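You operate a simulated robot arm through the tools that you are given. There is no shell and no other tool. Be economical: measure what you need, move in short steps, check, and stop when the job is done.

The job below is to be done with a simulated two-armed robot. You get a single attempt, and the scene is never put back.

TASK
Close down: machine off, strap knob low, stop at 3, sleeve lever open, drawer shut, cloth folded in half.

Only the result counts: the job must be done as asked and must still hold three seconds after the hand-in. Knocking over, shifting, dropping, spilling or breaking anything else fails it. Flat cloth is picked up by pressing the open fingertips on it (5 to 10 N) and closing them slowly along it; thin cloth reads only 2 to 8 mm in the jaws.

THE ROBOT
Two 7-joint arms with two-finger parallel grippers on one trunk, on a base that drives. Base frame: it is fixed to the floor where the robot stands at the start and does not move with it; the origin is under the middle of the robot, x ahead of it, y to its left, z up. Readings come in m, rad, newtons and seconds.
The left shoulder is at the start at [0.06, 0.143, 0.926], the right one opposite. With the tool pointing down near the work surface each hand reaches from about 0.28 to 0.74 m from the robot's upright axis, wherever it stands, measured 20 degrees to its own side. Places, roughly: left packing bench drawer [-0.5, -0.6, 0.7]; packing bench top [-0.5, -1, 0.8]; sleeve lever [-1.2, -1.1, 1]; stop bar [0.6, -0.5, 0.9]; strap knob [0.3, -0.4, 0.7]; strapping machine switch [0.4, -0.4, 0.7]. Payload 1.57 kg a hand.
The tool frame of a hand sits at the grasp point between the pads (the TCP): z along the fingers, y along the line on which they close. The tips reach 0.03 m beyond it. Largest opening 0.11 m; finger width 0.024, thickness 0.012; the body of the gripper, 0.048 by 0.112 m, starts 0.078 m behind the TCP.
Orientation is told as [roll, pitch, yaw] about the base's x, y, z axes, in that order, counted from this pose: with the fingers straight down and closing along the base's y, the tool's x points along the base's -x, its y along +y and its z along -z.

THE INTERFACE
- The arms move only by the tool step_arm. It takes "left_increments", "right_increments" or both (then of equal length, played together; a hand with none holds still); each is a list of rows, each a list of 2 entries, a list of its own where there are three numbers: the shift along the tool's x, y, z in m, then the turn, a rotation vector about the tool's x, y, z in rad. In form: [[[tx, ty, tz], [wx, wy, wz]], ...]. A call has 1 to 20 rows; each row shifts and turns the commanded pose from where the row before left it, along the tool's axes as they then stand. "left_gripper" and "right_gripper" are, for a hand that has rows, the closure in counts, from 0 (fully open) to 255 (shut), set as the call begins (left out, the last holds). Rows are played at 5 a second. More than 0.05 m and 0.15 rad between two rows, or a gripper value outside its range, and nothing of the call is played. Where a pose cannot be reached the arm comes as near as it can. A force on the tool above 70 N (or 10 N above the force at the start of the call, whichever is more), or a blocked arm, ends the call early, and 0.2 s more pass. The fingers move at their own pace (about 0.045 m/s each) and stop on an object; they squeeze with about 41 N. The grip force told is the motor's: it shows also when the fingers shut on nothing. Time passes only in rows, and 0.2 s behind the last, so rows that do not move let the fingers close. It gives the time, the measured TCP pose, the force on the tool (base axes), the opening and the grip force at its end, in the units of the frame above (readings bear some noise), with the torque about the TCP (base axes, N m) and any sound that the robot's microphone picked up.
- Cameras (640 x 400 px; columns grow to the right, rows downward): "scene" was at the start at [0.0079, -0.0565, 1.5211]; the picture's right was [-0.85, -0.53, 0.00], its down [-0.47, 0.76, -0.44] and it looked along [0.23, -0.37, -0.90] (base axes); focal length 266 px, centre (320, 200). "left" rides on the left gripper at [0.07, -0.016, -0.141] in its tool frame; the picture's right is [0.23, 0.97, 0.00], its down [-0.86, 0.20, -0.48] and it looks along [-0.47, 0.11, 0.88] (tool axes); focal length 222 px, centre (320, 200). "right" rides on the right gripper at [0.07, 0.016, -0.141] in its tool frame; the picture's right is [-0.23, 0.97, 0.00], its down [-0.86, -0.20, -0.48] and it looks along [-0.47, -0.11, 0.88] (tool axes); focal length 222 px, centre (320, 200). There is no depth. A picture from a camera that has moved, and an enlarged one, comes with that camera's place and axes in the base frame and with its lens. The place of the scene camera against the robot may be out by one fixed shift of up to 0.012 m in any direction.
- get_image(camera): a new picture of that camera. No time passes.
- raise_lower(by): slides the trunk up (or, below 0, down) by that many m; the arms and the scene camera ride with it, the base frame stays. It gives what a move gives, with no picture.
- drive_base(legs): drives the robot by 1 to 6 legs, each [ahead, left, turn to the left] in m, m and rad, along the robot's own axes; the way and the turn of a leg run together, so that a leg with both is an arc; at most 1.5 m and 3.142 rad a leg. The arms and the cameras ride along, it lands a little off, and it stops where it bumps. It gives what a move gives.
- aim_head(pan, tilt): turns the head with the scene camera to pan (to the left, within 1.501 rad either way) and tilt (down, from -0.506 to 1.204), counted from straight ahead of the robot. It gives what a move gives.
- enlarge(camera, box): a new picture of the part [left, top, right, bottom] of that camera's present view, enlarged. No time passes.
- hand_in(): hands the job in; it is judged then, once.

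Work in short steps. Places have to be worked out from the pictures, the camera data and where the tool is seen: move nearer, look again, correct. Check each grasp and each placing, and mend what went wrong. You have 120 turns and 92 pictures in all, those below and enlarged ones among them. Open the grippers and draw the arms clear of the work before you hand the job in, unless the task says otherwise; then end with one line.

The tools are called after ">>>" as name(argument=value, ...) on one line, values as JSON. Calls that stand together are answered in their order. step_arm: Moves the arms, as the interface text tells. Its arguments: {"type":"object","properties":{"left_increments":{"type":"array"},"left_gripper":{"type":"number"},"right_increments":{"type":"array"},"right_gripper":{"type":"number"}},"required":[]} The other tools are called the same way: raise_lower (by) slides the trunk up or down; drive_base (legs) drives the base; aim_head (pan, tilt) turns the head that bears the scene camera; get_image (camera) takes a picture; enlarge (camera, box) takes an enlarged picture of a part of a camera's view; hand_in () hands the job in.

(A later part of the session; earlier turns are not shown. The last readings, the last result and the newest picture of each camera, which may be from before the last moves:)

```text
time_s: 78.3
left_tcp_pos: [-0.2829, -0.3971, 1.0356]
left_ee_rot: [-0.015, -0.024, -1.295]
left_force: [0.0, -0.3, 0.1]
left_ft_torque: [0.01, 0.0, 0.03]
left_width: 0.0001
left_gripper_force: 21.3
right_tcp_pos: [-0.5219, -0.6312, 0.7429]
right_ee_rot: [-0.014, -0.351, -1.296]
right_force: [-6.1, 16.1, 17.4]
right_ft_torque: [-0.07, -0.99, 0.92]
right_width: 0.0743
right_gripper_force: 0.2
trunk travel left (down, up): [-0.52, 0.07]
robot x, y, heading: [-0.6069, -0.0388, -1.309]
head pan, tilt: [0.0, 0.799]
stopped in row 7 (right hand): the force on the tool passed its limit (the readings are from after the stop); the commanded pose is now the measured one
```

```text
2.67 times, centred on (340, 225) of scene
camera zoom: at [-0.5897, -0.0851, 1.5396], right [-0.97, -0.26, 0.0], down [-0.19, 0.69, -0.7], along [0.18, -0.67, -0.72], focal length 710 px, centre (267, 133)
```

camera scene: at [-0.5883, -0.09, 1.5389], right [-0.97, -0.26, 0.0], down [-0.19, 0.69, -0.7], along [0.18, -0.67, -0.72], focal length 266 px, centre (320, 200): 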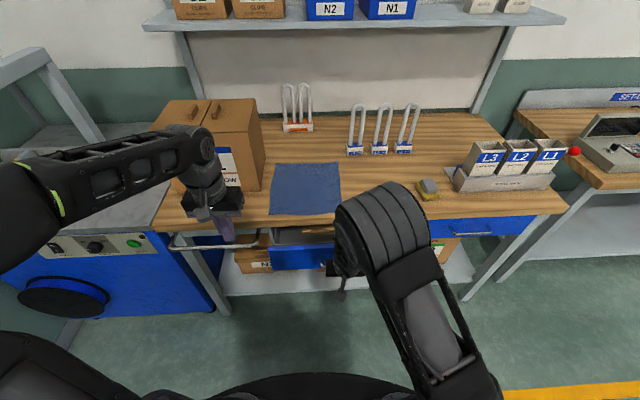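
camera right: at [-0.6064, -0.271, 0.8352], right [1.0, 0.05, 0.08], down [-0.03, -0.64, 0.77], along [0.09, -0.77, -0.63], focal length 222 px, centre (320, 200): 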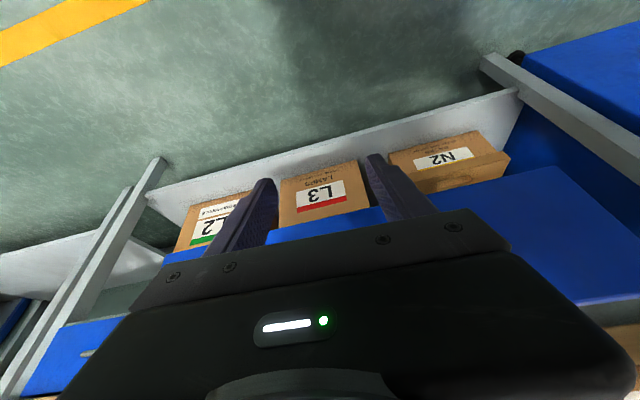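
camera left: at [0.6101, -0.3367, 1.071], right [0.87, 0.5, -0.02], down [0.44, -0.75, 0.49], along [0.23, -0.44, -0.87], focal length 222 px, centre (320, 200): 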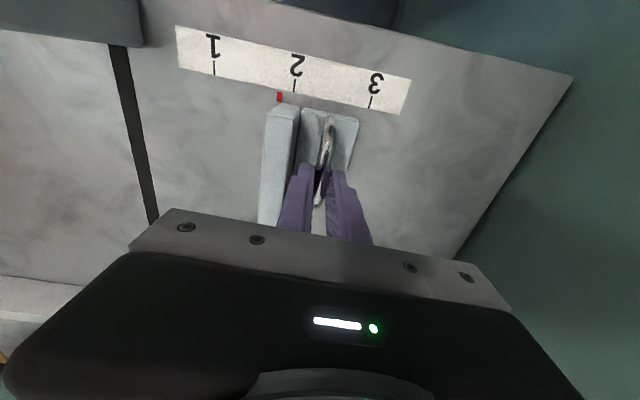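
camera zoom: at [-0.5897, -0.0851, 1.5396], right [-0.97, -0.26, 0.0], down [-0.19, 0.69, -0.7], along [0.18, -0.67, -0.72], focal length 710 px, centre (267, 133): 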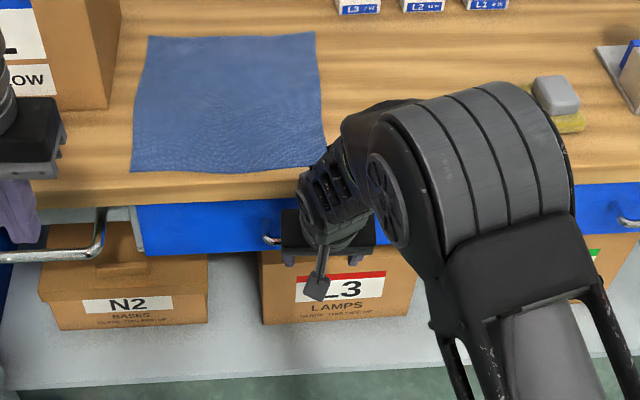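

The drawer is seated against its stop. I withdraw and raise the right hand, upright it, and bring the left hand inwards, then move in toward the bench for the cloth.

>>> step_arm(right_increments=[[[0.0282, 0, -0.0103], [0, 0, 0]], [[0.0282, 0, -0.0103], [0, 0, 0]], [[0.0282, 0, -0.0103], [0, 0, 0]], [[-0.0155, 0, -0.0423], [0, 0, 0]], [[-0.0155, 0, -0.0423], [0, 0, 0]], [[-0.0155, 0, -0.0423], [0, 0, 0]], [[-0.0155, 0, -0.0423], [0, 0, 0]], [[-0.0155, 0, -0.0423], [0, 0, 0]], [[-0.0155, 0, -0.0423], [0, 0, 0]], [[0, 0, 0], [0, 0.117, 0]], [[0, 0, 0], [0, 0.117, 0]], [[0, 0, 0], [0, 0.117, 0]]], left_increments=[[[0, -0.01, 0], [0, 0, 0]], [[0, -0.01, 0], [0, 0, 0]], [[0, -0.01, 0], [0, 0, 0]], [[0, -0.01, 0], [0, 0, 0]], [[0, -0.01, 0], [0, 0, 0]], [[0, -0.01, 0], [0, 0, 0]], [[0, -0.01, 0], [0, 0, 0]], [[0, -0.01, 0], [0, 0, 0]], [[0, -0.01, 0], [0, 0, 0]], [[0, -0.01, 0], [0, 0, 0]], [[0, 0, 0], [0, 0, 0]], [[0, 0, 0], [0, 0, 0]]])

>>> drive_base(legs=[[0, 0.066, 0.015], [0.22, 0, 0]])

>>> aim_head(pan=0, tilt=0.95)

>>> get_image(camera="scene")

```text
time_s: 80.9
left_tcp_pos: [-0.3796, -0.4262, 1.0359]
left_ee_rot: [-0.014, -0.018, -1.298]
left_force: [0.4, 0.1, -0.8]
left_ft_torque: [0.02, 0.01, 0.0]
left_width: 0.0
left_gripper_force: 21.6
right_tcp_pos: [-0.5417, -0.5458, 1.012]
right_ee_rot: [-0.011, 0.003, -1.302]
right_force: [1.3, 0.1, 0.4]
right_ft_torque: [0.0, 0.0, 0.0]
right_width: 0.0753
right_gripper_force: 0.0
trunk travel left (down, up): [-0.52, 0.07]
robot x, y, heading: [-0.604, -0.0355, -1.302]
head pan, tilt: [0.0, 0.799]
```

```text
time_s: 83.2
left_tcp_pos: [-0.2464, -0.6142, 1.0347]
left_ee_rot: [-0.015, -0.018, -1.277]
left_force: [0.0, -1.0, -0.4]
left_ft_torque: [0.08, 0.02, -0.03]
left_width: 0.0001
left_gripper_force: 20.9
right_tcp_pos: [-0.4084, -0.7377, 1.0118]
right_ee_rot: [-0.011, 0.0, -1.286]
right_force: [-0.1, 0.2, 0.2]
right_ft_torque: [0.04, 0.05, 0.01]
right_width: 0.0752
right_gripper_force: 0.1
trunk travel left (down, up): [-0.52, 0.07]
robot x, y, heading: [-0.4807, -0.2288, -1.282]
head pan, tilt: [0.0, 0.799]
```

```text
time_s: 83.9
left_tcp_pos: [-0.2474, -0.6149, 1.034]
left_ee_rot: [-0.015, -0.021, -1.277]
left_force: [0.8, 0.0, 0.5]
left_ft_torque: [0.0, 0.01, 0.0]
left_width: 0.0001
left_gripper_force: 20.8
right_tcp_pos: [-0.4082, -0.7363, 1.0117]
right_ee_rot: [-0.012, -0.001, -1.283]
right_force: [-0.2, 0.8, 0.4]
right_ft_torque: [-0.03, -0.01, 0.01]
right_width: 0.0755
right_gripper_force: 0.1
trunk travel left (down, up): [-0.52, 0.07]
robot x, y, heading: [-0.4812, -0.2305, -1.287]
head pan, tilt: [0.0, 0.949]
```

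```text
33 pictures are left
camera scene: at [-0.4647, -0.2739, 1.5274], right [-0.96, -0.28, 0.0], down [-0.23, 0.78, -0.58], along [0.16, -0.56, -0.81], focal length 266 px, centre (320, 200)
```

scene: 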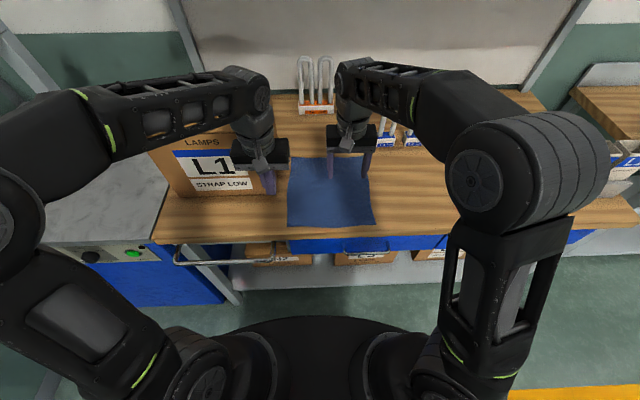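

Both hands are near the cloth. I look with both hand cameras to fix the cloth corners and the surface height.

>>> get_image(camera="left")

>>> get_image(camera="right")

```text
32 pictures are left
camera left: at [-0.2819, -0.5491, 1.1741], right [0.87, 0.5, -0.02], down [0.44, -0.75, 0.49], along [0.23, -0.44, -0.87], focal length 222 px, centre (320, 200)
```

left: 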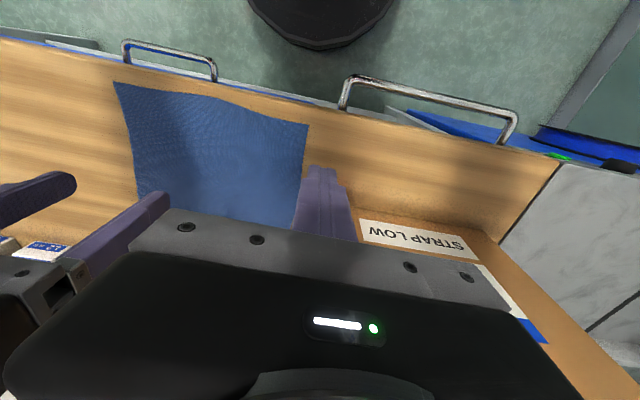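

```text
31 pictures are left
camera right: at [-0.4101, -0.6646, 1.1526], right [1.0, 0.06, -0.01], down [0.06, -0.87, 0.48], along [0.02, -0.48, -0.88], focal length 222 px, centre (320, 200)
```

right: 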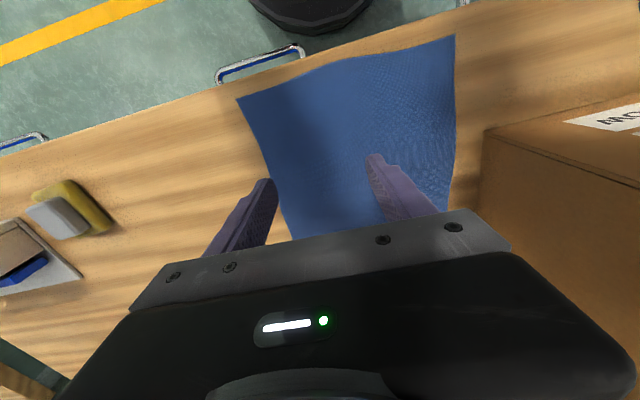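

Bench top is at z ≈ 0.85; near corners at (-0.27,-0.616) and (-0.517,-0.695), far edge 0.277 m further. I set both hands ~5 cm inside the near corners and descend to 2 cm above the cloth.

>>> step_arm(left_increments=[[[-0.005, -0.04, 0], [0, 0, 0]], [[-0.005, -0.04, 0], [0, 0, 0]], [[0, 0, 0.034], [0, 0, 0]], [[0, 0, 0.034], [0, 0, 0]], [[0, 0, 0.033], [0, 0, 0]], [[0, 0, 0.033], [0, 0, 0]], [[0, 0, 0], [0, 0, 0]]], right_increments=[[[0.0285, -0.024, 0], [0, 0, 0]], [[0.0285, -0.024, 0], [0, 0, 0]], [[0, 0, 0.028], [0, 0, 0]], [[0, 0, 0.028], [0, 0, 0]], [[0, 0, 0.028], [0, 0, 0]], [[0, 0, 0.028], [0, 0, 0]], [[0, 0, 0], [0, 0, 0]]], left_gripper=172, right_gripper=172)

>>> get_image(camera="right")

>>> get_image(camera="left")

```text
time_s: 85.5
left_tcp_pos: [-0.3214, -0.6504, 0.9017]
left_ee_rot: [-0.014, -0.022, -1.277]
left_force: [0.0, -0.6, 0.0]
left_ft_torque: [0.01, -0.01, 0.0]
left_width: 0.0358
left_gripper_force: 0.0
right_tcp_pos: [-0.4714, -0.6951, 0.8999]
right_ee_rot: [-0.011, 0.0, -1.285]
right_force: [-0.5, 0.3, 0.2]
right_ft_torque: [-0.01, 0.01, 0.01]
right_width: 0.0356
right_gripper_force: 0.1
trunk travel left (down, up): [-0.52, 0.07]
robot x, y, heading: [-0.4829, -0.2275, -1.289]
head pan, tilt: [0.0, 0.949]
```

```text
30 pictures are left
camera right: at [-0.4732, -0.6229, 1.0413], right [1.0, 0.06, -0.01], down [0.06, -0.87, 0.48], along [0.02, -0.48, -0.88], focal length 222 px, centre (320, 200)
```

right: 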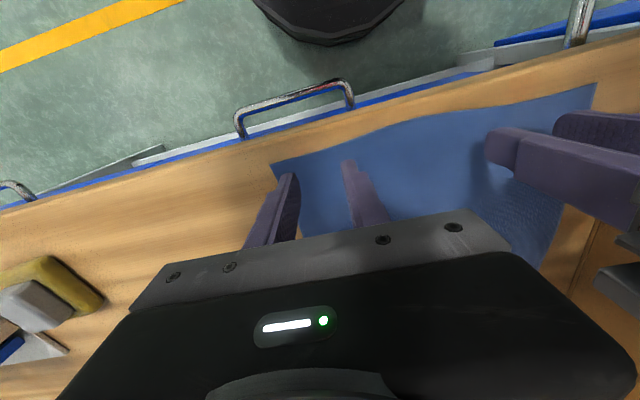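

```text
29 pictures are left
camera left: at [-0.3563, -0.5848, 1.0411], right [0.87, 0.5, -0.02], down [0.44, -0.75, 0.49], along [0.23, -0.44, -0.87], focal length 222 px, centre (320, 200)
```

left: 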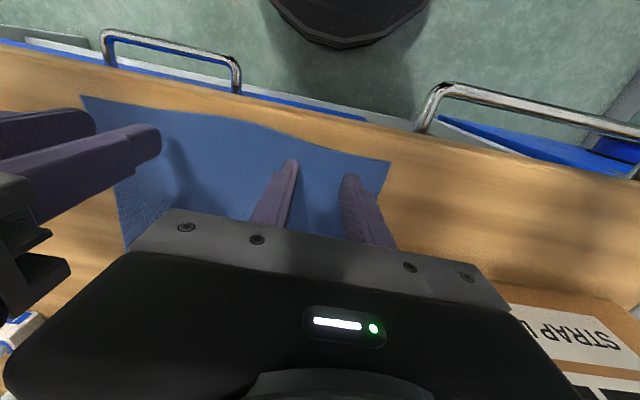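

Fingertips are over the near edge, well placed. I lower both to contact in small steps.

>>> step_arm(left_increments=[[[0, 0, 0.006], [0, 0, 0]], [[0, 0, 0.005], [0, 0, 0]], [[0, 0, 0.003], [0, 0, 0]], [[0, 0, 0.002], [0, 0, 0]]], right_increments=[[[0, 0, 0.006], [0, 0, 0]], [[0, 0, 0.005], [0, 0, 0]], [[0, 0, 0.003], [0, 0, 0]], [[0, 0, 0.002], [0, 0, 0]]])

```text
time_s: 86.5
left_tcp_pos: [-0.3221, -0.6501, 0.8877]
left_ee_rot: [-0.013, -0.023, -1.277]
left_force: [-0.7, -0.1, 0.4]
left_ft_torque: [0.01, 0.0, 0.0]
left_width: 0.036
left_gripper_force: 0.0
right_tcp_pos: [-0.4718, -0.6962, 0.885]
right_ee_rot: [-0.013, -0.002, -1.282]
right_force: [0.0, 0.9, 0.5]
right_ft_torque: [0.02, -0.01, 0.0]
right_width: 0.0355
right_gripper_force: 0.1
trunk travel left (down, up): [-0.52, 0.07]
robot x, y, heading: [-0.4849, -0.2303, -1.291]
head pan, tilt: [0.0, 0.949]
```

No contact yet; I continue in 2 mm rows.

>>> step_arm(left_increments=[[[0, 0, 0.002], [0, 0, 0]], [[0, 0, 0.002], [0, 0, 0]], [[0, 0, 0.002], [0, 0, 0]]], right_increments=[[[0, 0, 0.002], [0, 0, 0]], [[0, 0, 0.002], [0, 0, 0]], [[0, 0, 0.001], [0, 0, 0]]])

```text
time_s: 87.3
left_tcp_pos: [-0.3223, -0.6506, 0.8822]
left_ee_rot: [-0.013, -0.026, -1.279]
left_force: [1.1, 0.3, 7.2]
left_ft_torque: [0.08, -0.2, -0.01]
left_width: 0.0359
left_gripper_force: 0.6
right_tcp_pos: [-0.4723, -0.6955, 0.8804]
right_ee_rot: [-0.011, -0.006, -1.283]
right_force: [-1.3, 0.4, 25.4]
right_ft_torque: [0.4, -0.46, 0.03]
right_width: 0.0351
right_gripper_force: 0.0
trunk travel left (down, up): [-0.52, 0.07]
robot x, y, heading: [-0.4836, -0.228, -1.284]
head pan, tilt: [0.0, 0.949]
```

Left presses 7 N, right 25 N; I ease the right by 1.2 mm and close a bit.

>>> step_arm(left_increments=[[[0, 0, 0], [0, 0, 0]], [[0, 0, 0], [0, 0, 0]]], right_increments=[[[0, 0, -0.0012], [0, 0, 0]], [[0, 0, 0], [0, 0, 0]]])

>>> step_arm(left_increments=[[[0, 0, 0], [0, 0, 0]], [[0, 0, 0], [0, 0, 0]]], right_increments=[[[0, 0, 0], [0, 0, 0]], [[0, 0, 0], [0, 0, 0]]], left_gripper=195, right_gripper=195)

```text
time_s: 87.9
left_tcp_pos: [-0.3214, -0.6506, 0.8827]
left_ee_rot: [-0.015, -0.024, -1.278]
left_force: [0.3, 1.8, 19.6]
left_ft_torque: [0.38, -0.42, 0.03]
left_width: 0.0362
left_gripper_force: 0.1
right_tcp_pos: [-0.4721, -0.6953, 0.8816]
right_ee_rot: [-0.013, -0.006, -1.284]
right_force: [0.6, -5.2, 17.5]
right_ft_torque: [0.16, -0.37, -0.13]
right_width: 0.0356
right_gripper_force: 0.0
trunk travel left (down, up): [-0.52, 0.07]
robot x, y, heading: [-0.4836, -0.2311, -1.29]
head pan, tilt: [0.0, 0.949]
```

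```text
time_s: 88.5
left_tcp_pos: [-0.321, -0.6506, 0.8814]
left_ee_rot: [-0.017, -0.024, -1.277]
left_force: [3.0, -1.7, 22.4]
left_ft_torque: [0.28, -0.46, -0.07]
left_width: 0.0271
left_gripper_force: 0.9
right_tcp_pos: [-0.472, -0.6948, 0.8815]
right_ee_rot: [-0.012, -0.004, -1.284]
right_force: [-0.1, 1.6, 20.6]
right_ft_torque: [0.36, -0.33, 0.07]
right_width: 0.0265
right_gripper_force: 0.3
trunk travel left (down, up): [-0.52, 0.07]
robot x, y, heading: [-0.4813, -0.2314, -1.289]
head pan, tilt: [0.0, 0.949]
```

Both press ~20 N, a bit much: I ease 1.5 mm and close on.

>>> step_arm(left_increments=[[[0, 0, -0.001], [0, 0, 0]], [[0, 0, 0], [0, 0, 0]]], right_increments=[[[0, 0, -0.001], [0, 0, 0]], [[0, 0, 0], [0, 0, 0]]], left_gripper=215, right_gripper=215)

>>> step_arm(left_increments=[[[0, 0, 0], [0, 0, 0]], [[0, 0, 0], [0, 0, 0]]], right_increments=[[[0, 0, 0], [0, 0, 0]], [[0, 0, 0], [0, 0, 0]]], left_gripper=235, right_gripper=235)

>>> step_arm(left_increments=[[[0, 0, 0], [0, 0, 0]], [[0, 0, 0], [0, 0, 0]], [[0, 0, 0], [0, 0, 0]]], right_increments=[[[0, 0, 0], [0, 0, 0]], [[0, 0, 0], [0, 0, 0]], [[0, 0, 0], [0, 0, 0]]], left_gripper=255, right_gripper=255)

>>> get_image(camera="left")

```text
time_s: 89.1
left_tcp_pos: [-0.3224, -0.6493, 0.882]
left_ee_rot: [-0.014, -0.021, -1.277]
left_force: [-1.0, -0.9, 9.1]
left_ft_torque: [0.08, -0.08, -0.01]
left_width: 0.0164
left_gripper_force: 0.0
right_tcp_pos: [-0.4719, -0.6936, 0.882]
right_ee_rot: [-0.013, -0.002, -1.286]
right_force: [0.1, 3.3, 15.5]
right_ft_torque: [0.31, -0.16, 0.06]
right_width: 0.0177
right_gripper_force: 0.5
trunk travel left (down, up): [-0.52, 0.07]
robot x, y, heading: [-0.4798, -0.2296, -1.289]
head pan, tilt: [0.0, 0.949]
```

```text
time_s: 89.7
left_tcp_pos: [-0.3207, -0.6496, 0.8815]
left_ee_rot: [-0.014, -0.021, -1.277]
left_force: [0.0, 1.1, 6.7]
left_ft_torque: [0.1, -0.07, 0.03]
left_width: 0.0088
left_gripper_force: 0.2
right_tcp_pos: [-0.471, -0.6956, 0.8822]
right_ee_rot: [-0.012, -0.004, -1.285]
right_force: [1.1, 1.9, 11.5]
right_ft_torque: [0.15, -0.13, 0.0]
right_width: 0.0096
right_gripper_force: 0.9
trunk travel left (down, up): [-0.52, 0.07]
robot x, y, heading: [-0.4819, -0.2286, -1.288]
head pan, tilt: [0.0, 0.949]
```

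```text
time_s: 90.5
left_tcp_pos: [-0.3206, -0.6509, 0.8829]
left_ee_rot: [-0.013, -0.021, -1.279]
left_force: [0.3, 0.8, 2.8]
left_ft_torque: [0.07, -0.04, -0.03]
left_width: 0.0
left_gripper_force: 21.2
right_tcp_pos: [-0.4709, -0.6945, 0.8809]
right_ee_rot: [-0.011, -0.002, -1.286]
right_force: [1.8, 1.5, 11.4]
right_ft_torque: [0.17, -0.08, 0.04]
right_width: 0.0073
right_gripper_force: 27.0
trunk travel left (down, up): [-0.52, 0.07]
robot x, y, heading: [-0.4828, -0.229, -1.286]
head pan, tilt: [0.0, 0.949]
```

```text
28 pictures are left
camera left: at [-0.3565, -0.5847, 1.0208], right [0.87, 0.5, -0.02], down [0.44, -0.75, 0.49], along [0.23, -0.44, -0.87], focal length 222 px, centre (320, 200)
```

left: 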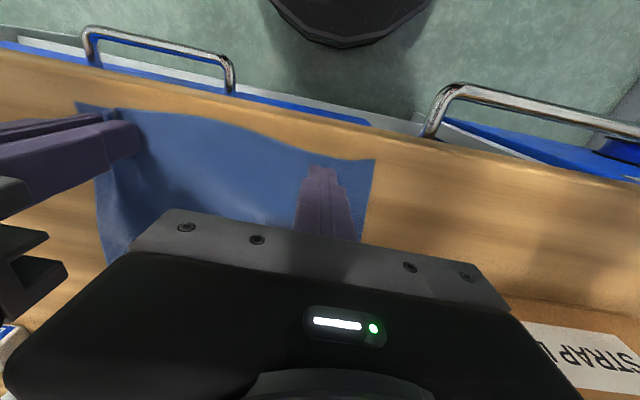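

Right holds cloth (7 mm); left missed. I reopen the left (right holds still), press a touch firmer and close again in steps.

>>> step_arm(left_increments=[[[0, 0, -0.006], [0, 0, 0]], [[0, 0, 0], [0, 0, 0]], [[0, 0, 0], [0, 0, 0]], [[0, 0, 0.004], [0, 0, 0]], [[0, 0, 0.0025], [0, 0, 0]], [[0, 0, 0.001], [0, 0, 0]]], left_gripper=180)

```text
time_s: 91.9
left_tcp_pos: [-0.3227, -0.6508, 0.8824]
left_ee_rot: [-0.017, -0.025, -1.278]
left_force: [0.5, 2.7, 17.3]
left_ft_torque: [0.42, -0.38, 0.06]
left_width: 0.033
left_gripper_force: 0.0
right_tcp_pos: [-0.4704, -0.6948, 0.8814]
right_ee_rot: [-0.014, -0.003, -1.283]
right_force: [0.8, -0.5, 5.0]
right_ft_torque: [0.01, -0.03, 0.05]
right_width: 0.0071
right_gripper_force: 26.0
trunk travel left (down, up): [-0.52, 0.07]
robot x, y, heading: [-0.484, -0.228, -1.286]
head pan, tilt: [0.0, 0.949]
```

The torque shows only one fingertip is bearing: the left hand is tilted by ~0.02 rad. I level it and press again.

>>> step_arm(left_increments=[[[0, 0, -0.004], [-0.016, 0.024, 0]], [[0, 0, 0.001], [0, 0, 0]], [[0, 0, 0.0015], [0, 0, 0]], [[0, 0, 0.001], [0, 0, 0]], [[0, 0, 0], [0, 0, 0]]])

```text
time_s: 93.1
left_tcp_pos: [-0.3211, -0.6503, 0.8819]
left_ee_rot: [0.002, 0.0, -1.278]
left_force: [1.0, 4.7, 19.1]
left_ft_torque: [0.18, 0.11, 0.0]
left_width: 0.0325
left_gripper_force: 0.0
right_tcp_pos: [-0.4716, -0.6954, 0.8827]
right_ee_rot: [-0.012, -0.004, -1.287]
right_force: [0.4, -0.8, 2.8]
right_ft_torque: [-0.03, -0.01, 0.0]
right_width: 0.007
right_gripper_force: 26.8
trunk travel left (down, up): [-0.52, 0.07]
robot x, y, heading: [-0.4849, -0.2313, -1.281]
head pan, tilt: [0.0, 0.949]
```

Now the load is even. I ease slightly and close in steps.

>>> step_arm(left_increments=[[[0, 0, -0.0005], [0, 0, 0]], [[0, 0, 0], [0, 0, 0]]], left_gripper=205)

>>> step_arm(left_increments=[[[0, 0, 0], [0, 0, 0]], [[0, 0, 0], [0, 0, 0]]], left_gripper=225)

>>> step_arm(left_increments=[[[0, 0, 0], [0, 0, 0]], [[0, 0, 0], [0, 0, 0]]], left_gripper=240)

>>> step_arm(left_increments=[[[0, 0, 0], [0, 0, 0]], [[0, 0, 0], [0, 0, 0]], [[0, 0, 0], [0, 0, 0]]], left_gripper=255)

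```text
time_s: 93.7
left_tcp_pos: [-0.3233, -0.6497, 0.8825]
left_ee_rot: [0.0, -0.001, -1.28]
left_force: [-4.8, -2.3, 14.0]
left_ft_torque: [0.0, 0.15, 0.0]
left_width: 0.0222
left_gripper_force: 2.0
right_tcp_pos: [-0.4719, -0.6962, 0.8819]
right_ee_rot: [-0.012, -0.001, -1.283]
right_force: [2.8, 2.7, 4.6]
right_ft_torque: [0.08, -0.04, 0.02]
right_width: 0.007
right_gripper_force: 26.2
trunk travel left (down, up): [-0.52, 0.07]
robot x, y, heading: [-0.482, -0.2322, -1.285]
head pan, tilt: [0.0, 0.949]
```

```text
time_s: 94.3
left_tcp_pos: [-0.3212, -0.651, 0.8803]
left_ee_rot: [0.002, 0.003, -1.277]
left_force: [-4.6, -3.0, 17.5]
left_ft_torque: [0.01, 0.23, 0.04]
left_width: 0.0138
left_gripper_force: 0.0
right_tcp_pos: [-0.4723, -0.6951, 0.882]
right_ee_rot: [-0.011, -0.005, -1.283]
right_force: [3.6, 1.4, 4.0]
right_ft_torque: [0.07, -0.12, 0.01]
right_width: 0.0072
right_gripper_force: 26.6
trunk travel left (down, up): [-0.52, 0.07]
robot x, y, heading: [-0.4829, -0.2262, -1.286]
head pan, tilt: [0.0, 0.949]
```

```text
time_s: 94.9
left_tcp_pos: [-0.3224, -0.6507, 0.8813]
left_ee_rot: [0.002, 0.001, -1.278]
left_force: [-5.1, -1.7, 20.0]
left_ft_torque: [0.03, 0.37, 0.05]
left_width: 0.008
left_gripper_force: 0.2
right_tcp_pos: [-0.4711, -0.6949, 0.881]
right_ee_rot: [-0.013, -0.004, -1.283]
right_force: [5.3, 1.7, 2.5]
right_ft_torque: [0.07, -0.18, 0.05]
right_width: 0.0072
right_gripper_force: 26.5
trunk travel left (down, up): [-0.52, 0.07]
robot x, y, heading: [-0.4821, -0.2279, -1.288]
head pan, tilt: [0.0, 0.949]
```

```text
time_s: 95.7
left_tcp_pos: [-0.3219, -0.6507, 0.881]
left_ee_rot: [-0.001, 0.003, -1.279]
left_force: [-12.4, -4.9, 18.0]
left_ft_torque: [-0.03, 0.42, 0.05]
left_width: 0.0021
left_gripper_force: 23.9
right_tcp_pos: [-0.4732, -0.6947, 0.8815]
right_ee_rot: [-0.011, -0.003, -1.283]
right_force: [8.3, 2.8, 3.2]
right_ft_torque: [0.08, -0.29, 0.03]
right_width: 0.0071
right_gripper_force: 26.5
trunk travel left (down, up): [-0.52, 0.07]
robot x, y, heading: [-0.4826, -0.2269, -1.288]
head pan, tilt: [0.0, 0.949]
```

Left now reads 2 mm with tension toward the other hand: both hold. I relieve the tension and lift 4 cm to check.

>>> step_arm(left_increments=[[[0, -0.003, -0.01], [0, 0, 0]], [[0, -0.003, -0.015], [0, 0, 0]], [[0, 0, -0.015], [0, 0, 0]]], right_increments=[[[0, 0.003, -0.01], [0, 0, 0]], [[0, 0.003, -0.015], [0, 0, 0]], [[0, 0, -0.015], [0, 0, 0]]])

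>>> get_image(camera="scene")

```text
time_s: 96.5
left_tcp_pos: [-0.3274, -0.653, 0.9214]
left_ee_rot: [0.003, 0.004, -1.276]
left_force: [0.4, -0.8, -0.5]
left_ft_torque: [-0.01, -0.03, -0.02]
left_width: 0.0021
left_gripper_force: 23.6
right_tcp_pos: [-0.4661, -0.6949, 0.9219]
right_ee_rot: [-0.015, -0.001, -1.286]
right_force: [0.6, 0.3, -0.3]
right_ft_torque: [-0.01, -0.01, 0.02]
right_width: 0.007
right_gripper_force: 26.8
trunk travel left (down, up): [-0.52, 0.07]
robot x, y, heading: [-0.4836, -0.231, -1.284]
head pan, tilt: [0.0, 0.949]
```

```text
27 pictures are left
camera scene: at [-0.4649, -0.2735, 1.5273], right [-0.96, -0.28, 0.0], down [-0.23, 0.78, -0.58], along [0.16, -0.56, -0.81], focal length 266 px, centre (320, 200)
```

scene: 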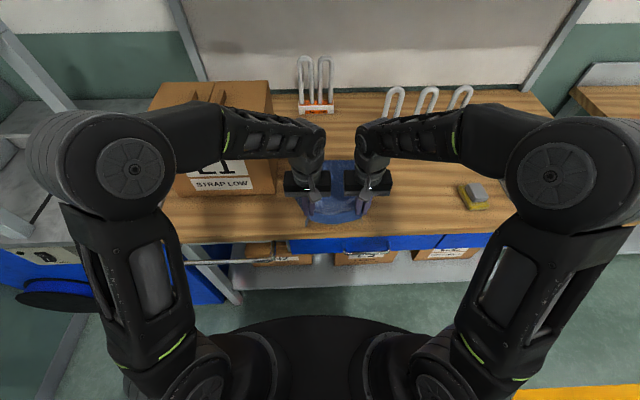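

Near edge is up in both hands. To keep the left forearm high above the L1 box, I move 6 cm forward and raise the trunk 5.5 cm, then look.

>>> step_arm(left_increments=[[[-0.015, 0, 0], [0, 0, 0]], [[-0.015, 0, 0], [0, 0, 0]], [[-0.015, 0, 0], [0, 0, 0]], [[-0.015, 0, 0], [0, 0, 0]]], right_increments=[[[-0.015, 0, 0], [0, 0, 0]], [[-0.015, 0, 0], [0, 0, 0]], [[-0.015, 0, 0], [0, 0, 0]], [[-0.015, 0, 0], [0, 0, 0]]])

>>> raise_lower(by=0.055)

>>> get_image(camera="scene")

```text
time_s: 97.5
left_tcp_pos: [-0.3101, -0.7099, 0.9197]
left_ee_rot: [0.003, 0.003, -1.277]
left_force: [-0.6, 0.8, -0.3]
left_ft_torque: [0.04, 0.02, 0.02]
left_width: 0.0019
left_gripper_force: 23.4
right_tcp_pos: [-0.4467, -0.7536, 0.9225]
right_ee_rot: [-0.013, -0.001, -1.284]
right_force: [0.5, -0.3, 0.2]
right_ft_torque: [0.02, 0.02, -0.02]
right_width: 0.0067
right_gripper_force: 25.9
trunk travel left (down, up): [-0.52, 0.07]
robot x, y, heading: [-0.4807, -0.227, -1.285]
head pan, tilt: [0.0, 0.949]
```

```text
time_s: 98.5
left_tcp_pos: [-0.3103, -0.7103, 0.9745]
left_ee_rot: [0.002, 0.003, -1.279]
left_force: [0.2, 0.0, -0.2]
left_ft_torque: [0.01, 0.0, 0.02]
left_width: 0.002
left_gripper_force: 22.9
right_tcp_pos: [-0.4476, -0.7525, 0.9759]
right_ee_rot: [-0.012, -0.001, -1.284]
right_force: [-0.6, -0.1, -0.4]
right_ft_torque: [0.03, 0.0, 0.01]
right_width: 0.0068
right_gripper_force: 26.8
trunk travel left (down, up): [-0.575, 0.015]
robot x, y, heading: [-0.483, -0.2282, -1.286]
head pan, tilt: [0.0, 0.949]
```

```text
26 pictures are left
camera scene: at [-0.4647, -0.2743, 1.5824], right [-0.96, -0.28, 0.0], down [-0.23, 0.78, -0.58], along [0.16, -0.56, -0.81], focal length 266 px, centre (320, 200)
```

scene: 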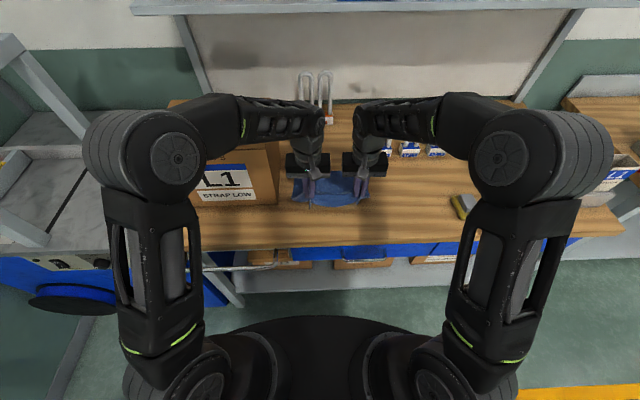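

Clearance above the box looks fine. I carry on along the arc to just before the set-down.

>>> step_arm(left_increments=[[[-0.0175, 0, -0.005], [0, 0, 0]], [[-0.0175, 0, -0.005], [0, 0, 0]], [[-0.015, 0, 0], [0, 0, 0]], [[-0.015, 0, 0], [0, 0, 0]], [[-0.0175, 0, 0.0025], [0, 0, 0]], [[-0.0175, 0, 0.0025], [0, 0, 0]], [[-0.0175, 0, 0.009], [0, 0, 0]], [[-0.0175, 0, 0.009], [0, 0, 0]]], right_increments=[[[-0.0175, 0, -0.005], [0, 0, 0]], [[-0.0175, 0, -0.005], [0, 0, 0]], [[-0.015, 0, 0], [0, 0, 0]], [[-0.015, 0, 0], [0, 0, 0]], [[-0.0175, 0, 0.0025], [0, 0, 0]], [[-0.0175, 0, 0.0025], [0, 0, 0]], [[-0.0175, 0, 0.009], [0, 0, 0]], [[-0.0175, 0, 0.009], [0, 0, 0]]])

>>> get_image(camera="scene")

>>> get_image(camera="left")

```text
time_s: 100.2
left_tcp_pos: [-0.2698, -0.8412, 0.9613]
left_ee_rot: [0.002, 0.003, -1.278]
left_force: [0.2, 0.3, 0.2]
left_ft_torque: [-0.01, 0.0, 0.0]
left_width: 0.0023
left_gripper_force: 23.0
right_tcp_pos: [-0.409, -0.8845, 0.9645]
right_ee_rot: [-0.012, 0.0, -1.283]
right_force: [-0.6, 0.2, -0.1]
right_ft_torque: [0.01, -0.01, 0.02]
right_width: 0.0069
right_gripper_force: 26.7
trunk travel left (down, up): [-0.575, 0.015]
robot x, y, heading: [-0.4808, -0.229, -1.288]
head pan, tilt: [0.0, 0.949]
```

```text
25 pictures are left
camera scene: at [-0.4645, -0.2753, 1.5824], right [-0.96, -0.28, 0.0], down [-0.23, 0.78, -0.58], along [0.16, -0.56, -0.81], focal length 266 px, centre (320, 200)
```

scene: 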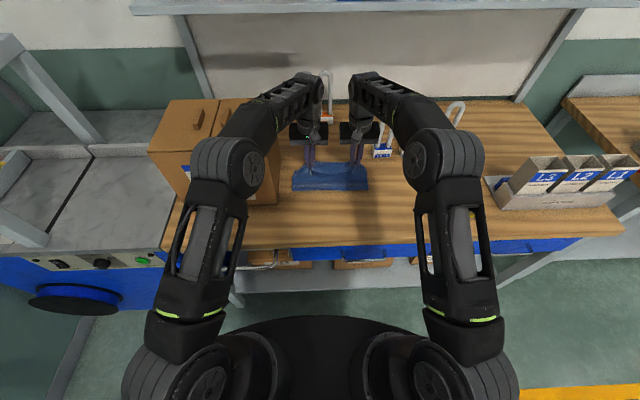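

```text
24 pictures are left
camera left: at [-0.3064, -0.7794, 1.1019], right [0.87, 0.5, 0.0], down [0.44, -0.76, 0.48], along [0.24, -0.41, -0.88], focal length 222 px, centre (320, 200)
```

left: 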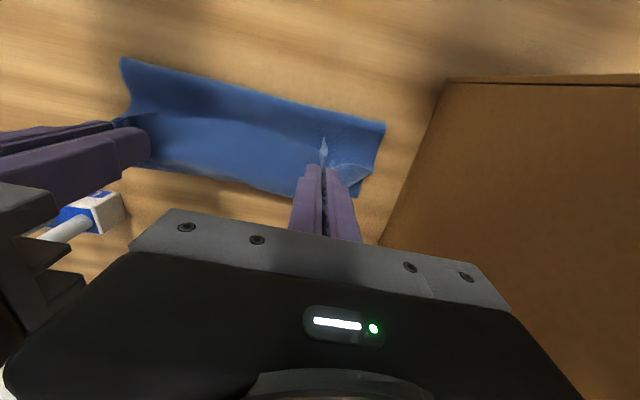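

The fold forms nicely. I check the right camera for the far edge before setting down.

>>> get_image(camera="right")

```text
23 pictures are left
camera right: at [-0.4118, -0.8121, 1.1047], right [1.0, 0.06, -0.01], down [0.06, -0.87, 0.48], along [0.02, -0.48, -0.88], focal length 222 px, centre (320, 200)
```

right: 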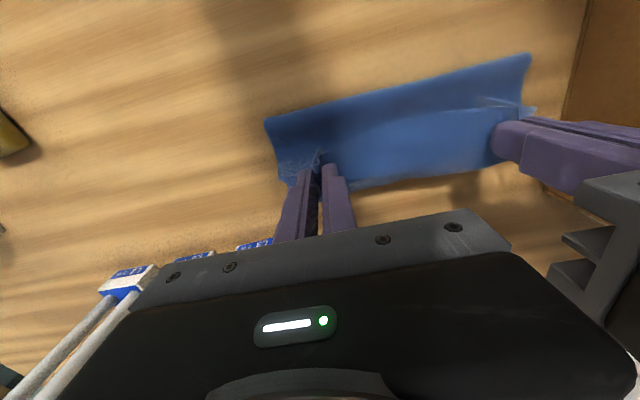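

Far edge is where expected; remaining travel is ~4 cm. I lay the edge down.

>>> step_arm(left_increments=[[[-0.009, 0, 0.009], [0, 0, 0]], [[-0.009, 0, 0.009], [0, 0, 0]], [[-0.007, 0, 0.011], [0, 0, 0]], [[-0.007, 0, 0.011], [0, 0, 0]], [[-0.004, 0, 0.01], [0, 0, 0]], [[-0.003, 0, 0.008], [0, 0, 0]], [[0, 0, 0.006], [0, 0, 0]], [[0, 0, 0.005], [0, 0, 0]], [[0, 0, 0.003], [0, 0, 0]]], right_increments=[[[-0.009, -0.001, 0.009], [0, 0, 0]], [[-0.009, -0.001, 0.009], [0, 0, 0]], [[-0.008, -0.001, 0.011], [0, 0, 0]], [[-0.007, 0, 0.011], [0, 0, 0]], [[-0.006, 0, 0.01], [0, 0, 0]], [[-0.005, 0, 0.01], [0, 0, 0]], [[0, 0, 0.006], [0, 0, 0]], [[0, 0, 0.006], [0, 0, 0]], [[0, 0, 0.003], [0, 0, 0]]])

>>> get_image(camera="left")

```text
time_s: 102.2
left_tcp_pos: [-0.2607, -0.8743, 0.8887]
left_ee_rot: [0.003, 0.004, -1.277]
left_force: [-0.7, -1.0, 0.1]
left_ft_torque: [-0.05, -0.01, -0.02]
left_width: 0.0023
left_gripper_force: 23.6
right_tcp_pos: [-0.4016, -0.9251, 0.8896]
right_ee_rot: [-0.013, -0.002, -1.284]
right_force: [0.1, 0.3, 0.9]
right_ft_torque: [0.02, 0.0, 0.01]
right_width: 0.0068
right_gripper_force: 26.0
trunk travel left (down, up): [-0.575, 0.015]
robot x, y, heading: [-0.4832, -0.2263, -1.285]
head pan, tilt: [0.0, 0.949]
```

```text
22 pictures are left
camera left: at [-0.2965, -0.8144, 1.0293], right [0.87, 0.5, 0.0], down [0.44, -0.76, 0.48], along [0.24, -0.41, -0.88], focal length 222 px, centre (320, 200)
```

left: 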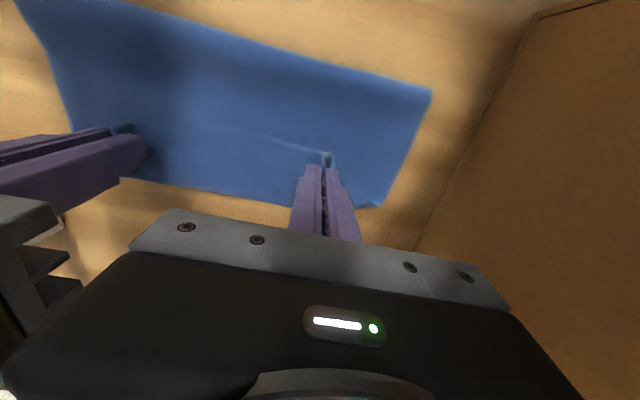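

The layers line up. I lower 5 mm more, open a little, and lift straight up.

>>> step_arm(left_increments=[[[0, 0, 0.003], [0, 0, 0]], [[0, 0, 0.001], [0, 0, 0]]], right_increments=[[[0, 0, 0.003], [0, 0, 0]], [[0, 0, 0.002], [0, 0, 0]]])

>>> step_arm(left_increments=[[[0, 0, 0], [0, 0, 0]], [[0, 0, 0], [0, 0, 0]], [[0, 0, -0.01], [0, 0, 0]], [[0, 0, -0.02], [0, 0, 0]], [[0, 0, -0.04], [0, 0, 0]], [[0, 0, -0.04], [0, 0, 0]]], right_increments=[[[0, 0, 0], [0, 0, 0]], [[0, 0, 0], [0, 0, 0]], [[0, 0, -0.01], [0, 0, 0]], [[0, 0, -0.02], [0, 0, 0]], [[0, 0, -0.04], [0, 0, 0]], [[0, 0, -0.04], [0, 0, 0]]], left_gripper=205, right_gripper=205)

>>> get_image(camera="left")

>>> get_image(camera="scene")

```text
time_s: 102.8
left_tcp_pos: [-0.2596, -0.8764, 0.8864]
left_ee_rot: [0.002, 0.001, -1.277]
left_force: [-0.1, -0.3, 1.0]
left_ft_torque: [-0.02, 0.03, -0.02]
left_width: 0.002
left_gripper_force: 23.7
right_tcp_pos: [-0.4007, -0.9253, 0.8858]
right_ee_rot: [-0.013, -0.002, -1.285]
right_force: [-0.5, -1.0, 2.8]
right_ft_torque: [0.01, 0.01, -0.01]
right_width: 0.0069
right_gripper_force: 26.9
trunk travel left (down, up): [-0.575, 0.015]
robot x, y, heading: [-0.4809, -0.2247, -1.289]
head pan, tilt: [0.0, 0.949]
```

```text
time_s: 104.2
left_tcp_pos: [-0.2484, -0.8328, 1.0139]
left_ee_rot: [0.004, 0.002, -1.279]
left_force: [0.7, 0.9, -0.2]
left_ft_torque: [-0.08, -0.04, 0.01]
left_width: 0.0214
left_gripper_force: 0.0
left hand out of reach, approached as far as the arm can: row 5, 6
right_tcp_pos: [-0.4005, -0.9224, 0.9552]
right_ee_rot: [-0.012, -0.01, -1.287]
right_force: [1.0, 0.2, 0.4]
right_ft_torque: [-0.06, 0.0, 0.0]
right_width: 0.0218
right_gripper_force: 0.0
right hand out of reach, approached as far as the arm can: row 6
trunk travel left (down, up): [-0.575, 0.015]
robot x, y, heading: [-0.4771, -0.2292, -1.283]
head pan, tilt: [0.0, 0.949]
```

```text
21 pictures are left
camera left: at [-0.2852, -0.7709, 1.1536], right [0.87, 0.5, 0.0], down [0.44, -0.76, 0.48], along [0.24, -0.41, -0.88], focal length 222 px, centre (320, 200)
```

left: 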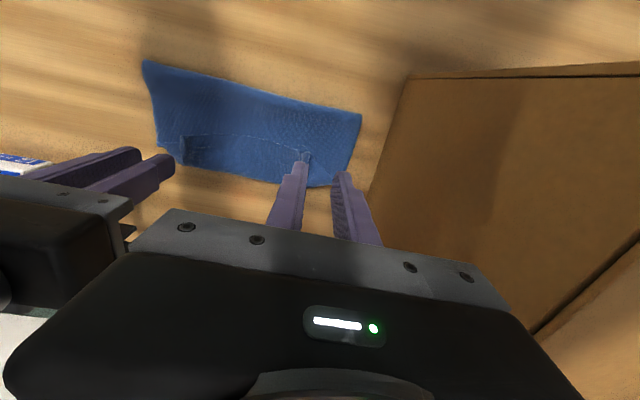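

```text
20 pictures are left
camera scene: at [-0.4654, -0.2703, 1.5825], right [-0.96, -0.28, 0.0], down [-0.23, 0.78, -0.58], along [0.16, -0.56, -0.81], focal length 266 px, centre (320, 200)
```

scene: 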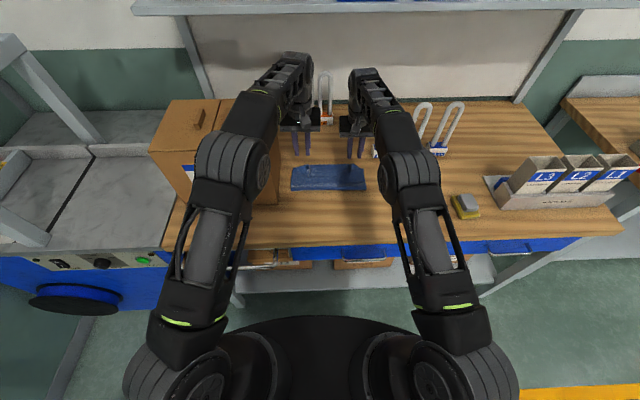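

The cloth lies folded; I enlarge to check the line seen near its far edge.

>>> enlarge(camera="left", box=[120, 40, 390, 210])

```text
2.35 times, centred on (255, 125) of left
camera zoom: at [-0.2852, -0.7709, 1.1536], right [0.87, 0.5, 0.0], down [0.44, -0.76, 0.48], along [0.24, -0.41, -0.88], focal length 523 px, centre (473, 376)
```

zoom: 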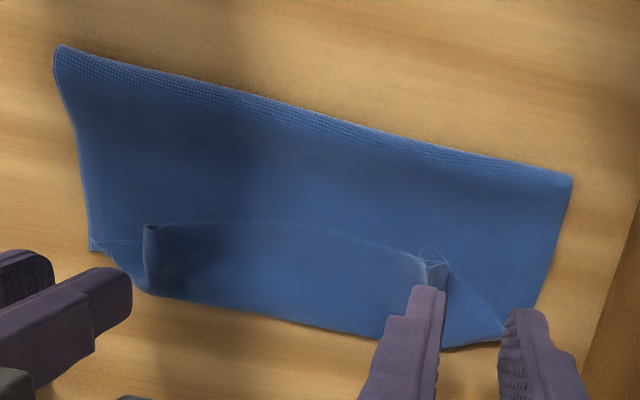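

The crease joins the two pinch spots and the top layer's edge lies on the far edge; the fold looks right. I back away straight and take a clean look.

>>> drive_base(legs=[[-0.3, 0, 0]])

>>> enlarge(camera="scene", box=[220, 60, 460, 240])

```text
time_s: 106.3
left_tcp_pos: [-0.3339, -0.542, 1.0127]
left_ee_rot: [0.003, 0.003, -1.277]
left_force: [0.0, -1.6, -0.7]
left_ft_torque: [-0.01, 0.01, 0.0]
left_width: 0.0214
left_gripper_force: 0.0
right_tcp_pos: [-0.4854, -0.631, 0.9537]
right_ee_rot: [-0.014, -0.007, -1.281]
right_force: [-0.2, 0.4, 0.7]
right_ft_torque: [0.0, -0.02, 0.04]
right_width: 0.0216
right_gripper_force: 0.1
trunk travel left (down, up): [-0.575, 0.015]
robot x, y, heading: [-0.5694, 0.0622, -1.291]
head pan, tilt: [0.0, 0.949]
```

```text
2.22 times, centred on (340, 150) of scene
camera zoom: at [-0.5503, 0.0195, 1.5824], right [-0.96, -0.28, 0.0], down [-0.23, 0.78, -0.58], along [0.16, -0.56, -0.81], focal length 592 px, centre (276, 311)
```

zoom: 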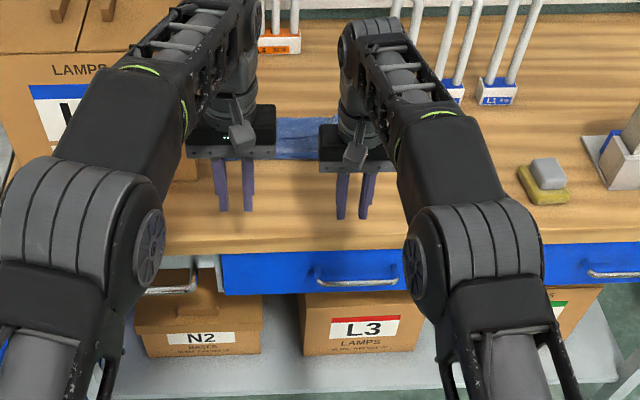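

Drawer is flush with its neighbour. I draw both hands back and apart to see the cloth clearly.

>>> step_arm(left_increments=[[[0.03, 0.03, 0], [0, 0, 0]], [[0.03, 0.03, 0], [0, 0, 0]], [[0.03, 0.03, 0], [0, 0, 0]]], right_increments=[[[0.03, -0.03, -0.02], [0, 0, 0]], [[0.03, -0.03, -0.02], [0, 0, 0]], [[0.03, -0.03, -0.02], [0, 0, 0]]])

>>> enlarge(camera="scene", box=[240, 40, 440, 180])

```text
time_s: 107.1
left_tcp_pos: [-0.2738, -0.4287, 1.0145]
left_ee_rot: [0.002, 0.001, -1.279]
left_force: [0.6, -0.2, 0.6]
left_ft_torque: [-0.07, -0.02, 0.0]
left_width: 0.0217
left_gripper_force: 0.0
right_tcp_pos: [-0.5969, -0.5684, 1.0152]
right_ee_rot: [-0.014, -0.009, -1.282]
right_force: [0.1, 0.4, 0.5]
right_ft_torque: [-0.02, -0.02, 0.0]
right_width: 0.0217
right_gripper_force: 0.1
trunk travel left (down, up): [-0.575, 0.015]
robot x, y, heading: [-0.5657, 0.0619, -1.286]
head pan, tilt: [0.0, 0.949]
```

```text
2.86 times, centred on (340, 110) of scene
camera zoom: at [-0.5506, 0.0213, 1.5824], right [-0.96, -0.28, 0.0], down [-0.23, 0.78, -0.58], along [0.16, -0.56, -0.81], focal length 761 px, centre (263, 457)
```

zoom: 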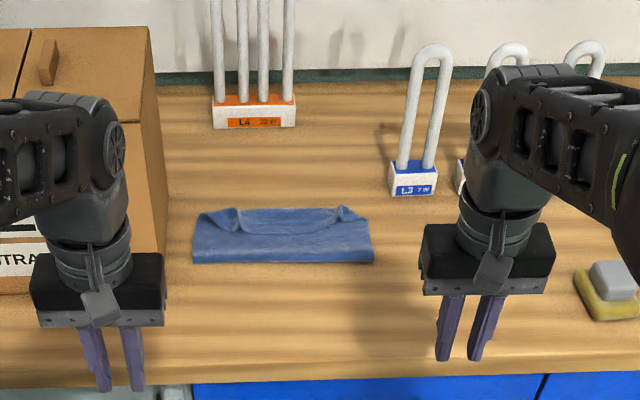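

The top edge is still ~4 cm short in the middle because of slack in the fold; the two pinch ridges stand up and can be gripped again. I go back in to pull the top layer straight.

>>> step_arm(left_increments=[[[-0.03, -0.03, 0], [0, 0, 0]], [[-0.03, -0.03, 0], [0, 0, 0]], [[-0.03, -0.03, 0], [0, 0, 0]]], right_increments=[[[-0.03, 0.03, 0.01], [0, 0, 0]], [[-0.03, 0.03, 0.01], [0, 0, 0]], [[-0.03, 0.03, 0.01], [0, 0, 0]]], left_gripper=175, right_gripper=175)

>>> drive_base(legs=[[0.31, 0, 0]])

>>> get_image(camera="left")

>>> get_image(camera="right")

```text
time_s: 107.9
left_tcp_pos: [-0.3322, -0.5425, 1.0099]
left_ee_rot: [0.003, 0.005, -1.278]
left_force: [0.5, -0.1, 0.4]
left_ft_torque: [0.0, -0.01, 0.03]
left_width: 0.0348
left_gripper_force: 0.0
right_tcp_pos: [-0.4934, -0.626, 0.9843]
right_ee_rot: [-0.011, -0.011, -1.284]
right_force: [0.8, -0.2, -0.2]
right_ft_torque: [0.03, 0.0, -0.06]
right_width: 0.0346
right_gripper_force: 0.0
right hand out of reach, approached as far as the arm can: row 3
trunk travel left (down, up): [-0.575, 0.015]
robot x, y, heading: [-0.5688, 0.0647, -1.29]
head pan, tilt: [0.0, 0.949]
```

```text
time_s: 110.0
left_tcp_pos: [-0.2448, -0.8373, 1.0118]
left_ee_rot: [0.001, 0.005, -1.277]
left_force: [0.8, -0.1, 0.2]
left_ft_torque: [-0.01, 0.0, 0.0]
left_width: 0.0346
left_gripper_force: 0.0
right_tcp_pos: [-0.4047, -0.9221, 0.9856]
right_ee_rot: [-0.012, -0.01, -1.28]
right_force: [-0.3, -0.2, 0.1]
right_ft_torque: [0.0, 0.04, -0.05]
right_width: 0.0342
right_gripper_force: 0.1
trunk travel left (down, up): [-0.575, 0.015]
robot x, y, heading: [-0.4807, -0.2327, -1.285]
head pan, tilt: [0.0, 0.949]
```

```text
16 pictures are left
camera left: at [-0.2813, -0.7767, 1.151], right [0.87, 0.5, 0.0], down [0.44, -0.76, 0.48], along [0.24, -0.41, -0.88], focal length 222 px, centre (320, 200)
```

left: 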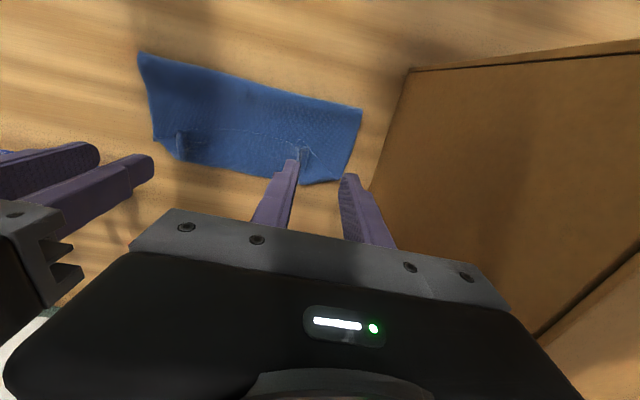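

```text
15 pictures are left
camera right: at [-0.4086, -0.8484, 1.1252], right [1.0, 0.06, -0.01], down [0.06, -0.87, 0.49], along [0.02, -0.49, -0.87], focal length 222 px, centre (320, 200)
```

right: 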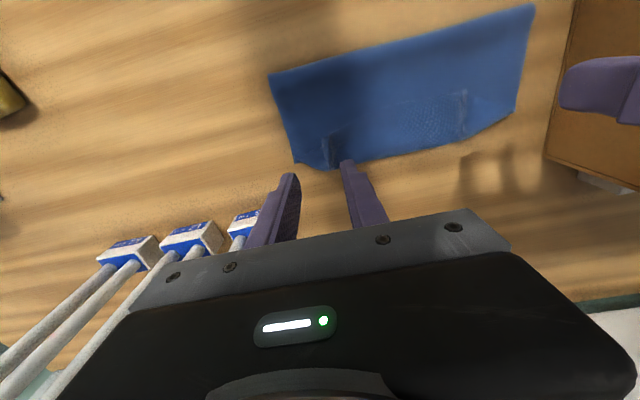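

Ridges are at about (-0.257,-0.86) and (-0.399,-0.92). I lower the open fingers over both and close.

>>> step_arm(left_increments=[[[-0.0145, -0.0115, 0.01], [0, 0, 0]], [[-0.0145, -0.0115, 0.01], [0, 0, 0]], [[0, 0, 0.03], [0, 0, 0]], [[0, 0, 0.03], [0, 0, 0]], [[0, 0, 0.03], [0, 0, 0]], [[0, 0, 0.013], [0, 0, 0]]], right_increments=[[[-0.003, 0.002, 0.0], [0, 0, 0]], [[0, 0.002, 0.005], [0, 0, 0]], [[0, 0, 0.025], [0, 0, 0]], [[0, 0, 0.03], [0, 0, 0]], [[0, 0, 0.025], [0, 0, 0]], [[0, 0, 0.013], [0, 0, 0]]])

>>> step_arm(left_increments=[[[0, 0, 0.002], [0, 0, 0]], [[0, 0, 0], [0, 0, 0]], [[0, 0, 0], [0, 0, 0]], [[0, 0, 0], [0, 0, 0]]], right_increments=[[[0, 0, 0.002], [0, 0, 0]], [[0, 0, 0], [0, 0, 0]], [[0, 0, 0], [0, 0, 0]], [[0, 0, 0], [0, 0, 0]]], left_gripper=255, right_gripper=255)

```text
time_s: 111.4
left_tcp_pos: [-0.2497, -0.8448, 0.9035]
left_ee_rot: [0.002, 0.004, -1.276]
left_force: [-0.7, -0.1, 0.4]
left_ft_torque: [0.04, 0.02, 0.04]
left_width: 0.0346
left_gripper_force: 0.1
left hand out of reach, approached as far as the arm can: row 1, 2
right_tcp_pos: [-0.4007, -0.9242, 0.8868]
right_ee_rot: [-0.01, -0.011, -1.282]
right_force: [-0.2, -0.1, -0.4]
right_ft_torque: [-0.01, -0.03, 0.05]
right_width: 0.0344
right_gripper_force: 0.1
trunk travel left (down, up): [-0.575, 0.015]
robot x, y, heading: [-0.4791, -0.2338, -1.285]
head pan, tilt: [0.0, 0.949]
```

```text
time_s: 112.4
left_tcp_pos: [-0.2482, -0.8459, 0.9002]
left_ee_rot: [0.003, 0.004, -1.277]
left_force: [1.6, 0.1, 0.5]
left_ft_torque: [-0.02, -0.03, 0.01]
left_width: 0.0002
left_gripper_force: 20.8
right_tcp_pos: [-0.4019, -0.925, 0.8854]
right_ee_rot: [-0.011, -0.013, -1.281]
right_force: [-0.2, 0.8, 0.4]
right_ft_torque: [0.02, 0.01, -0.03]
right_width: 0.0062
right_gripper_force: 25.9
trunk travel left (down, up): [-0.575, 0.015]
robot x, y, heading: [-0.481, -0.2336, -1.287]
head pan, tilt: [0.0, 0.949]
```

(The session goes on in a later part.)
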